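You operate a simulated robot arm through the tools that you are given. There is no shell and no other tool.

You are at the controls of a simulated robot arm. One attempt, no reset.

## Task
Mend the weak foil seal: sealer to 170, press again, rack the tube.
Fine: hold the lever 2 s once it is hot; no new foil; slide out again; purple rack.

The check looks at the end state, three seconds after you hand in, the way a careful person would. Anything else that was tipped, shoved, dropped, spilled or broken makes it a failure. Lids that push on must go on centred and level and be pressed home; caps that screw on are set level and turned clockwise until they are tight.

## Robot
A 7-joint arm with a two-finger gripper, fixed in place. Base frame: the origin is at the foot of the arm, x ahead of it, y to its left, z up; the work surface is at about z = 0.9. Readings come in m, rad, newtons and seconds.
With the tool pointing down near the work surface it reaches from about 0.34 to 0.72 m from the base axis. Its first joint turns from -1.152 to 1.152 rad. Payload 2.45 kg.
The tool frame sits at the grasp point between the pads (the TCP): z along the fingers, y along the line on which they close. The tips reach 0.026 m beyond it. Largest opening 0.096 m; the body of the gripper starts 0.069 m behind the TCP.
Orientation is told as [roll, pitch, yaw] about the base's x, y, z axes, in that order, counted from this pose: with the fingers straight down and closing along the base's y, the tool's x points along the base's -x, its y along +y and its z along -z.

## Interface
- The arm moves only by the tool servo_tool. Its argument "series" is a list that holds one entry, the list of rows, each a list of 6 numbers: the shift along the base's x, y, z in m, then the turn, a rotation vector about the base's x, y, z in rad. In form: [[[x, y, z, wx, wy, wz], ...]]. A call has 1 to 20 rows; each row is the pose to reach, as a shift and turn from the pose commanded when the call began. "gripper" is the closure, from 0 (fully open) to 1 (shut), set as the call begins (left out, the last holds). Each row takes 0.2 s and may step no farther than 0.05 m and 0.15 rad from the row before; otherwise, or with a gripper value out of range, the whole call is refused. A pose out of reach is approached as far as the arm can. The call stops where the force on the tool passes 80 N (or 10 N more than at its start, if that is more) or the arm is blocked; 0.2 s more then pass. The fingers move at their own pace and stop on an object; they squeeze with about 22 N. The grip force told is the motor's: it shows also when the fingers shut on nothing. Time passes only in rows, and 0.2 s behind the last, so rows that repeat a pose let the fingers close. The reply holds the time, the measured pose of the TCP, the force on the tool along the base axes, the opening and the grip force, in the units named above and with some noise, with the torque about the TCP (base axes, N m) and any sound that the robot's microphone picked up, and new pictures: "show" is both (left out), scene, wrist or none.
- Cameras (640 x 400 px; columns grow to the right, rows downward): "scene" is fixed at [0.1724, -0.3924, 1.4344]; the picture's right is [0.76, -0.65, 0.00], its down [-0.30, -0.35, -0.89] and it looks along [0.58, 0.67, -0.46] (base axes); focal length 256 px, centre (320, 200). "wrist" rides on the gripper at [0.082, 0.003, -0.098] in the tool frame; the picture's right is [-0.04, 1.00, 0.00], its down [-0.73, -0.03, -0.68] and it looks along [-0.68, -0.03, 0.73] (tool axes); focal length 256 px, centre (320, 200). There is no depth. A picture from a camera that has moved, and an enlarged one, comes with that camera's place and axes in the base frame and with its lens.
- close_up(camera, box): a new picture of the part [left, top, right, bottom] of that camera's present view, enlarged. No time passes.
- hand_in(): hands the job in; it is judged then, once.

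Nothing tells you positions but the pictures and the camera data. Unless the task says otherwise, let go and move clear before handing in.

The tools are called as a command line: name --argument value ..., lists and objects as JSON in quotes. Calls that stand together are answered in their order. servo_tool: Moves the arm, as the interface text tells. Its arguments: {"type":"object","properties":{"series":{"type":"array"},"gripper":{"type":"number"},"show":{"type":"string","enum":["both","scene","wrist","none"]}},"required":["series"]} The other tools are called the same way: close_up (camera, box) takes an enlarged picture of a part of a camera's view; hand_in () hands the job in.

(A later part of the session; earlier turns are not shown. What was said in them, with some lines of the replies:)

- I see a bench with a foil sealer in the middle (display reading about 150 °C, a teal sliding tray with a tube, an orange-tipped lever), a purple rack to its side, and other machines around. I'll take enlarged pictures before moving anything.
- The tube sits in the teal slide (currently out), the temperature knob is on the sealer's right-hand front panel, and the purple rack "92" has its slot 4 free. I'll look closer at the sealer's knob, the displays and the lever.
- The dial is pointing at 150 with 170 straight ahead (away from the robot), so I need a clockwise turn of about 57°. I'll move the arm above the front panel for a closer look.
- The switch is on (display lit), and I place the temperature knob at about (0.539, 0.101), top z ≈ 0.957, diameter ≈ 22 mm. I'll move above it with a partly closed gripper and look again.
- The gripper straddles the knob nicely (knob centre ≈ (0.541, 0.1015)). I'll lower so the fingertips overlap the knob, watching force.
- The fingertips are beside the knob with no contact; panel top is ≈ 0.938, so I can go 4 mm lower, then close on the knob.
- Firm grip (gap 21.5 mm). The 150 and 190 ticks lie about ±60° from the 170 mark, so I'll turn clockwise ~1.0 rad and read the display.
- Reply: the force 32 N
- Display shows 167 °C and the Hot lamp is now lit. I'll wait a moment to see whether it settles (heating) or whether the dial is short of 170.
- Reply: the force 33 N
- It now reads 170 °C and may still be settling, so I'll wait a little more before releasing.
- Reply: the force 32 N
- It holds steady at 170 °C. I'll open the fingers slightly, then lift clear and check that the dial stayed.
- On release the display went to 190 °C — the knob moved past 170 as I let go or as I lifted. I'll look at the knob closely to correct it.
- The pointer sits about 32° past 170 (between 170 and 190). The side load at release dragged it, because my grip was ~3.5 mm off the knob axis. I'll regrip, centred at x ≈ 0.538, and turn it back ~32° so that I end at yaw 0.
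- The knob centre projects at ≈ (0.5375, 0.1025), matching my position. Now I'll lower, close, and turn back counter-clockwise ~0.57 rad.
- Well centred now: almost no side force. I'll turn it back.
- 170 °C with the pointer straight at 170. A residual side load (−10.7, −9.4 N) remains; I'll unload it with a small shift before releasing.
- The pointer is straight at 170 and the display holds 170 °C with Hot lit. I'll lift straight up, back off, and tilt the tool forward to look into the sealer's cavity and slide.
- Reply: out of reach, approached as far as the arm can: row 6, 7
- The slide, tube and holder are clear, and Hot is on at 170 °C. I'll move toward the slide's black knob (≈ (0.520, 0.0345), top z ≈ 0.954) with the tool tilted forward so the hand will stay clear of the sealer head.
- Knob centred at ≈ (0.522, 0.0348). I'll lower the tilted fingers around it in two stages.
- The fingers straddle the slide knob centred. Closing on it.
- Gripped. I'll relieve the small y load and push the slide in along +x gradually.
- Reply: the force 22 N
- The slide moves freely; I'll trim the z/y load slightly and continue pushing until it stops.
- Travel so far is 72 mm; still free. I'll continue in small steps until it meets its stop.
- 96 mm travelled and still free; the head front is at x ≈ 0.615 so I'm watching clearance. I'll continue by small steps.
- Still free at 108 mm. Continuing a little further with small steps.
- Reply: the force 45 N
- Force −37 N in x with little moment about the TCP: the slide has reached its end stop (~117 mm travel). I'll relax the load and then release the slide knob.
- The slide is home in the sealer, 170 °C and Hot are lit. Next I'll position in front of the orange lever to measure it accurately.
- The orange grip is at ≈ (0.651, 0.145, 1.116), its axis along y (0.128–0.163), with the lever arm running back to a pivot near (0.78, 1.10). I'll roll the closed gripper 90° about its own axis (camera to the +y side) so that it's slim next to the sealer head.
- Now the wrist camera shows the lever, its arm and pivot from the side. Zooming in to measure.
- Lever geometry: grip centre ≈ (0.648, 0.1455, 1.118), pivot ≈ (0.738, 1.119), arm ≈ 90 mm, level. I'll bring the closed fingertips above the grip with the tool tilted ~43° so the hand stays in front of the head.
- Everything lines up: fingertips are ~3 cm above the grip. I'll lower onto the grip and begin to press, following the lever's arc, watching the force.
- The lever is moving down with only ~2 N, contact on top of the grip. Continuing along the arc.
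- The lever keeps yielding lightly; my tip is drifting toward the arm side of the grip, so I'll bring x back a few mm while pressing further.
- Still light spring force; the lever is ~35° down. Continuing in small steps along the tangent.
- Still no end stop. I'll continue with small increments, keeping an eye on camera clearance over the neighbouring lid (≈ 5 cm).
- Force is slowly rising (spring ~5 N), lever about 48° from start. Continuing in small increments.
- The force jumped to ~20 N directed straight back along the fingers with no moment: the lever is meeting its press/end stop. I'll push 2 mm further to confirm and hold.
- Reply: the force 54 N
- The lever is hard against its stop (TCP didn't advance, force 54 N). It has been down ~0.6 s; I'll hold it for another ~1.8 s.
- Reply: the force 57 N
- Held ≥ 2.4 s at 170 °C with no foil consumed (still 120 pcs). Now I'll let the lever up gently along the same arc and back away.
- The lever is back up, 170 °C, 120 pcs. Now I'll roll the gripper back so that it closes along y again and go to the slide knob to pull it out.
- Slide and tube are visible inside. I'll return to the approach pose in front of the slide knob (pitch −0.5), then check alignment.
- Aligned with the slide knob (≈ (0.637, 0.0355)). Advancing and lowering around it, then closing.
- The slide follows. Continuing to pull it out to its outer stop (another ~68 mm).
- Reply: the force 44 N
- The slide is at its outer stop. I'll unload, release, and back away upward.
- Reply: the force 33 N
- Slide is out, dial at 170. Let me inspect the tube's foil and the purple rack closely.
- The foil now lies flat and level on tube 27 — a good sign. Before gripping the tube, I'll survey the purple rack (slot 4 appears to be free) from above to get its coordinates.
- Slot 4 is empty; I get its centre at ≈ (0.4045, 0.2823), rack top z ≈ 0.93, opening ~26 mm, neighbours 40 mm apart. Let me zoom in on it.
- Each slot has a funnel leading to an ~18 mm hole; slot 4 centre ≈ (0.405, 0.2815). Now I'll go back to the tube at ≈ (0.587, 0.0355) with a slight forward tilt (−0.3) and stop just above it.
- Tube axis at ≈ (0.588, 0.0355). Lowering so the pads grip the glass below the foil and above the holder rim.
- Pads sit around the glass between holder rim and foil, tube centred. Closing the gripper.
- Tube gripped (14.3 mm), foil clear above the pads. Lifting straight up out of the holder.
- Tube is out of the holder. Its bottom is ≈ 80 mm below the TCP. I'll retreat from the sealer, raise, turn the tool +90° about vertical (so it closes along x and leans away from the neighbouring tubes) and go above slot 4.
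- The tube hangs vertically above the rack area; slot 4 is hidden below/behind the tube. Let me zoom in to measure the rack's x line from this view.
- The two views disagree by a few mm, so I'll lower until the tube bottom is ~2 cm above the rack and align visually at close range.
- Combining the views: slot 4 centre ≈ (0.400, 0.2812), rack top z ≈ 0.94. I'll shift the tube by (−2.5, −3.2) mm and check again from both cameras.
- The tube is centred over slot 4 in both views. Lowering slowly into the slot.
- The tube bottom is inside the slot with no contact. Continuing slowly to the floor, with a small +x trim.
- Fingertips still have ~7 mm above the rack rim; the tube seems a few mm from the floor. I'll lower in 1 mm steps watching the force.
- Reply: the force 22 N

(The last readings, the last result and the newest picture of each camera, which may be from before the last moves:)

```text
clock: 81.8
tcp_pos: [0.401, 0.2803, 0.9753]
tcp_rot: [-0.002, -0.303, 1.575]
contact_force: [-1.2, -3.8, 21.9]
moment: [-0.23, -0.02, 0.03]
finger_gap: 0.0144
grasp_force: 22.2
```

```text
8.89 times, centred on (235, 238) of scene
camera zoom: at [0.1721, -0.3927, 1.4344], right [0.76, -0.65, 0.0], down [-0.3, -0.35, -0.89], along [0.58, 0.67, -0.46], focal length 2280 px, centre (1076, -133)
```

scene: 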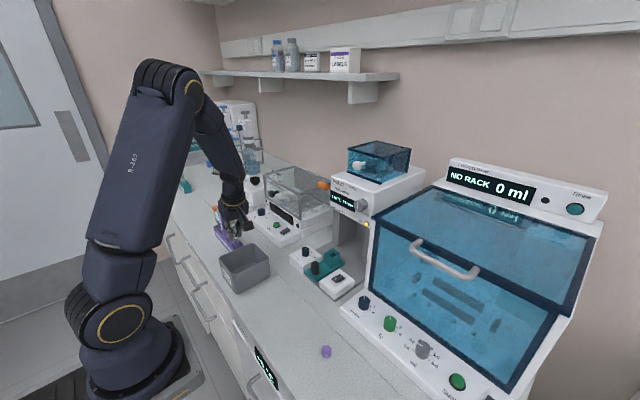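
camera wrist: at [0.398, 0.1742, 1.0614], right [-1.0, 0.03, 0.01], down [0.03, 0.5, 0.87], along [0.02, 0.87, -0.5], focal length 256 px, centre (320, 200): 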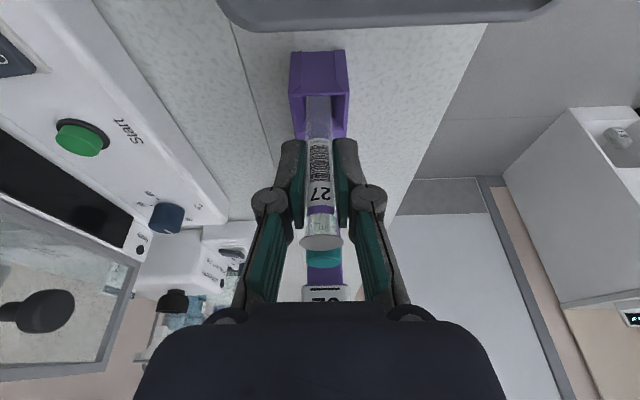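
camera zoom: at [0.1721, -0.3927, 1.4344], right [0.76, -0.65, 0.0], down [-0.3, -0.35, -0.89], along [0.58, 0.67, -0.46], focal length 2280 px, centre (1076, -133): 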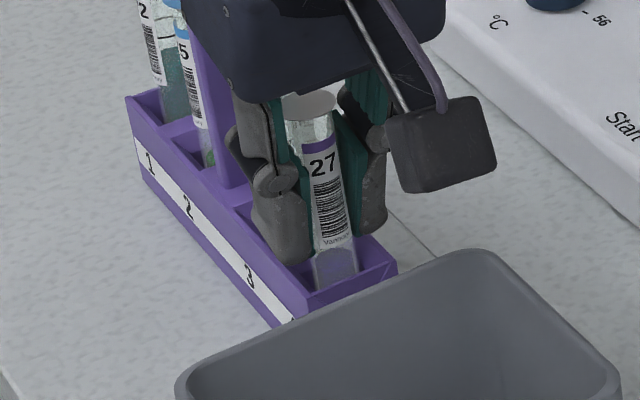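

Contact at 22 N through the tube bottom: it's seated on the slot floor. I'll unload ~1.5 mm, then open the fingers.

servo_tool --series '[[[0, 0, 0.001, 0, 0, 0], [0, 0.0003, 0.0018, 0, 0, 0], [0, 0.0003, 0.0018, 0, 0, 0]]]' --gripper 1.0 --show "none"

```text
clock: 82.6
tcp_pos: [0.4003, 0.2813, 0.9754]
tcp_rot: [0.003, -0.299, 1.574]
contact_force: [0.8, 1.4, 7.8]
moment: [0.13, -0.07, -0.01]
finger_gap: 0.0142
grasp_force: 21.8
```

servo_tool --series '[[[0, 0, 0.0003, 0, 0, 0], [0, 0, 0.0003, 0, 0, 0], [0, 0, 0.0003, 0, 0, 0], [0, 0, 0.0003, 0, 0, 0]]]' --gripper 0.55 --show "both"

close_up --camera "scene" --box '[205, 200, 260, 260]'

close_up --camera "wrist" --box '[240, 20, 400, 260]'

```text
clock: 83.6
tcp_pos: [0.3998, 0.2816, 0.9772]
tcp_rot: [0.004, -0.3, 1.574]
contact_force: [-0.1, 0.1, 0.3]
moment: [-0.02, 0.0, 0.03]
finger_gap: 0.043
grasp_force: 0.0
camera wrist: at [0.3975, 0.1745, 1.0457], right [-1.0, 0.03, 0.01], down [0.03, 0.5, 0.87], along [0.02, 0.87, -0.5], focal length 256 px, centre (320, 200)
```

scene: 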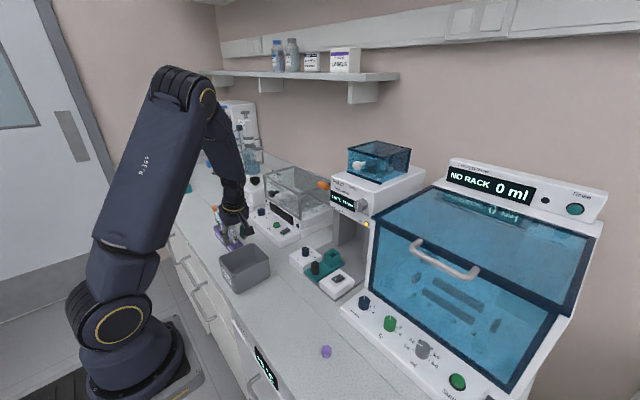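
wrist: 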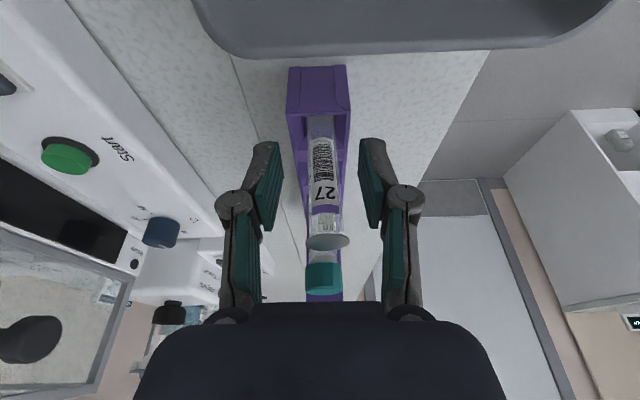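

```text
6.67 times, centred on (232, 230) of scene
camera zoom: at [0.1724, -0.3924, 1.4344], right [0.76, -0.65, 0.0], down [-0.3, -0.35, -0.89], along [0.58, 0.67, -0.46], focal length 1710 px, centre (903, 0)
```

zoom: 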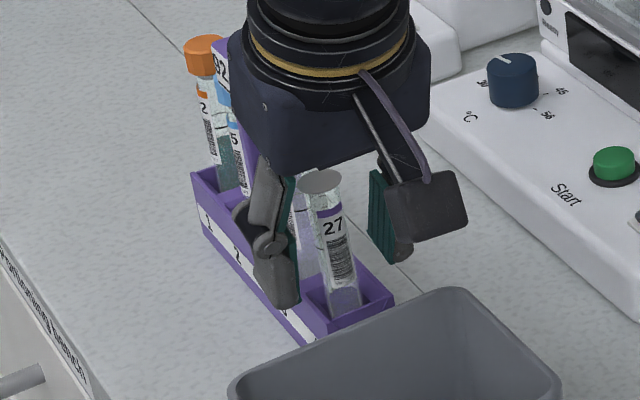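

```text
1.67 times, centred on (320, 140) of wrist
camera zoom: at [0.3975, 0.1745, 1.0457], right [-1.0, 0.03, 0.01], down [0.03, 0.5, 0.87], along [0.02, 0.87, -0.5], focal length 427 px, centre (320, 300)
```

zoom: 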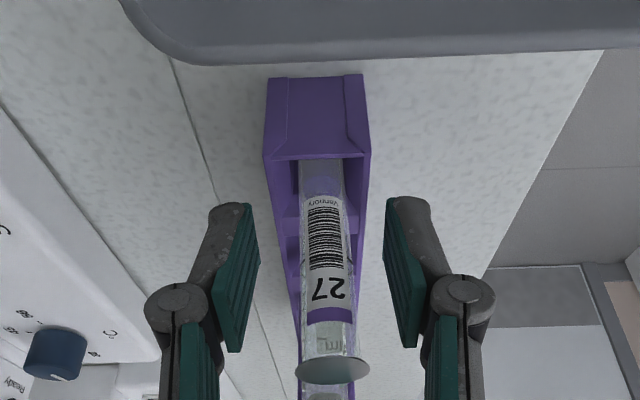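

The tube stands in slot 4 of the purple rack, released. Now I'll lift straight up and move clear.

servo_tool --series '[[[0, 0, 0.02, 0, 0, 0], [0, -0.001, 0.045, 0, 0, 0], [0, -0.003, 0.08, 0, 0, 0], [0, -0.005, 0.12, 0, 0, 0], [0, -0.01, 0.16, 0, 0, 0], [0.01, -0.03, 0.19, 0, 0, 0], [0.01, -0.03, 0.19, 0, 0, 0]]]' --gripper 0.55 --show "both"

close_up --camera "scene" --box '[205, 195, 260, 260]'

close_up --camera "scene" --box '[280, 160, 400, 300]'

```text
clock: 85.2
tcp_pos: [0.4102, 0.249, 1.1678]
tcp_rot: [0.004, -0.301, 1.573]
contact_force: [-0.3, -0.2, 0.3]
moment: [-0.02, 0.01, -0.02]
finger_gap: 0.0432
grasp_force: 0.0
camera wrist: at [0.4077, 0.1432, 1.2379], right [-1.0, 0.03, 0.01], down [0.03, 0.5, 0.87], along [0.02, 0.87, -0.5], focal length 256 px, centre (320, 200)
```

scene: 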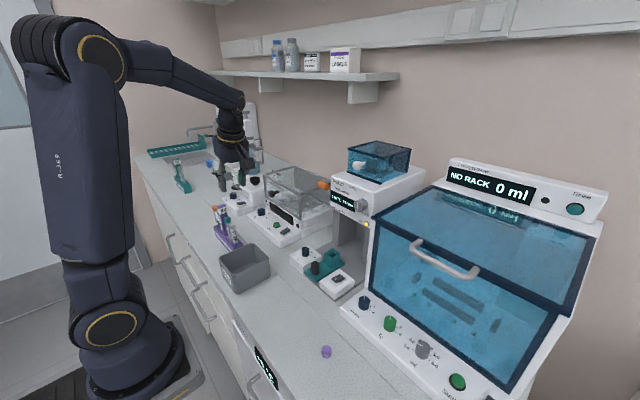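
wrist: 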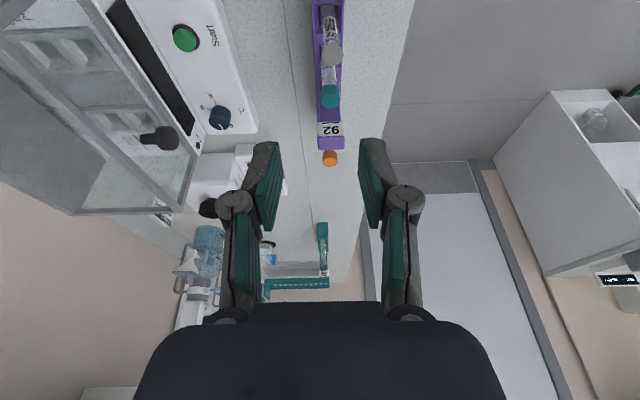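

```text
6.15 times, centred on (232, 228) of scene
camera zoom: at [0.1724, -0.3924, 1.4344], right [0.76, -0.65, 0.0], down [-0.3, -0.35, -0.89], along [0.58, 0.67, -0.46], focal length 1578 px, centre (858, 31)
```

zoom: 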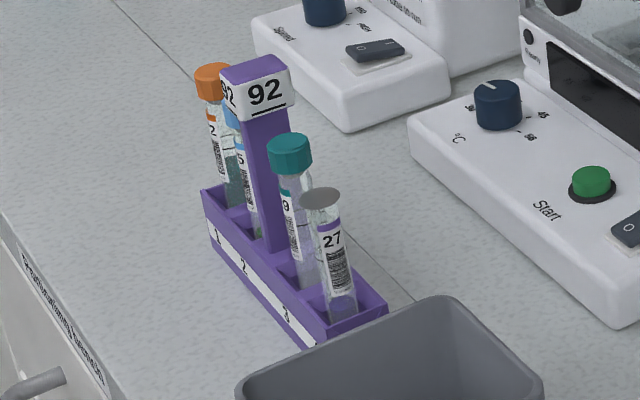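

```text
2.86 times, centred on (340, 230) of scene
camera zoom: at [0.1724, -0.3924, 1.4344], right [0.76, -0.65, 0.0], down [-0.3, -0.35, -0.89], along [0.58, 0.67, -0.46], focal length 733 px, centre (263, 114)
```

zoom: 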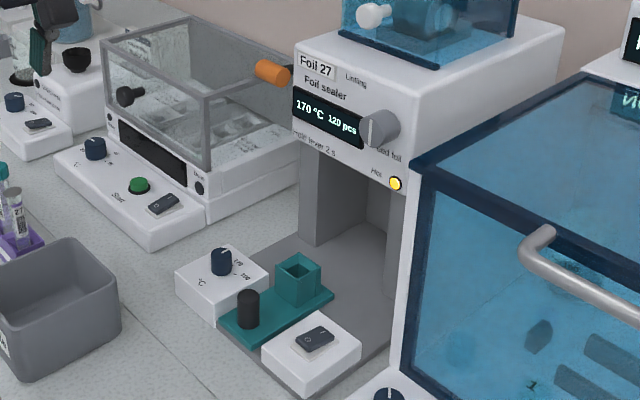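

The tube is racked, neighbours undisturbed, slide out, lever up, 170 °C. One last close look at the foil before handing in.

close_up --camera "scene" --box '[220, 215, 250, 255]'

close_up --camera "wrist" --box '[300, 0, 360, 120]'

```text
10.00 times, centred on (235, 235) of scene
camera zoom: at [0.1724, -0.3924, 1.4344], right [0.76, -0.65, 0.0], down [-0.3, -0.35, -0.89], along [0.58, 0.67, -0.46], focal length 2565 px, centre (1170, -150)
```

zoom: 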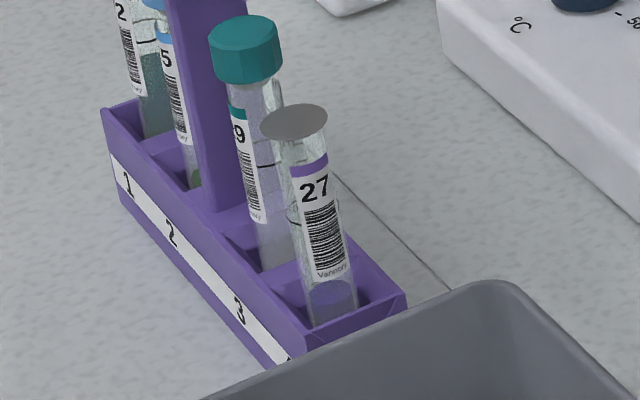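

```text
3.33 times, centred on (330, 60) of wrist
camera zoom: at [0.4077, 0.1432, 1.2379], right [-1.0, 0.03, 0.01], down [0.03, 0.5, 0.87], along [0.02, 0.87, -0.5], focal length 853 px, centre (287, 667)
```

zoom: 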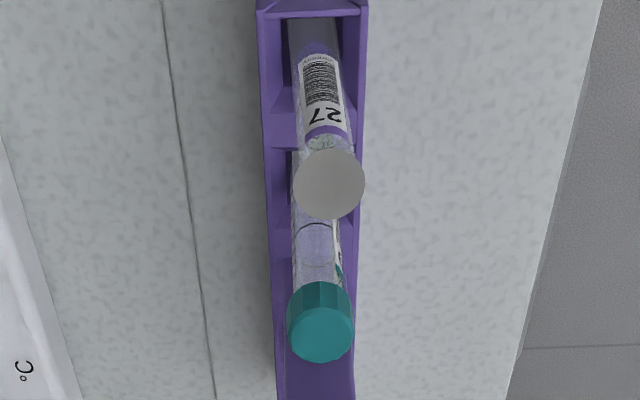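

Tube 27 stands in slot 4 of the purple rack with its foil flat. The slide is out, the lever is up, the sealer reads 170 °C with no extra foil used, and the gripper is open and clear, so I'm handing in now.

hand_in

```text
The job is handed in.
```

The foil on tube 27 has been pressed again at 170 °C, and the tube now stands in slot 4 of the purple rack. The job is handed in. I can't test the seal's strength from here, but the foil lies flat and level, where it looked tilted before.

- **Temperature:** The sealer reads 170 °C with its Hot lamp lit. When I first let go of the dial it slipped and the sealer heated to 190 °C. I set it back to 170 before the tube went in.
- **Press:** I held the lever against its stop for at least 2.4 s once it was hot. I gave no new foil, and the counter still shows 120 pcs.
- **End state:** The slide is out again and the lever is back up. The other tubes in the rack look undisturbed, and the gripper is open and clear.
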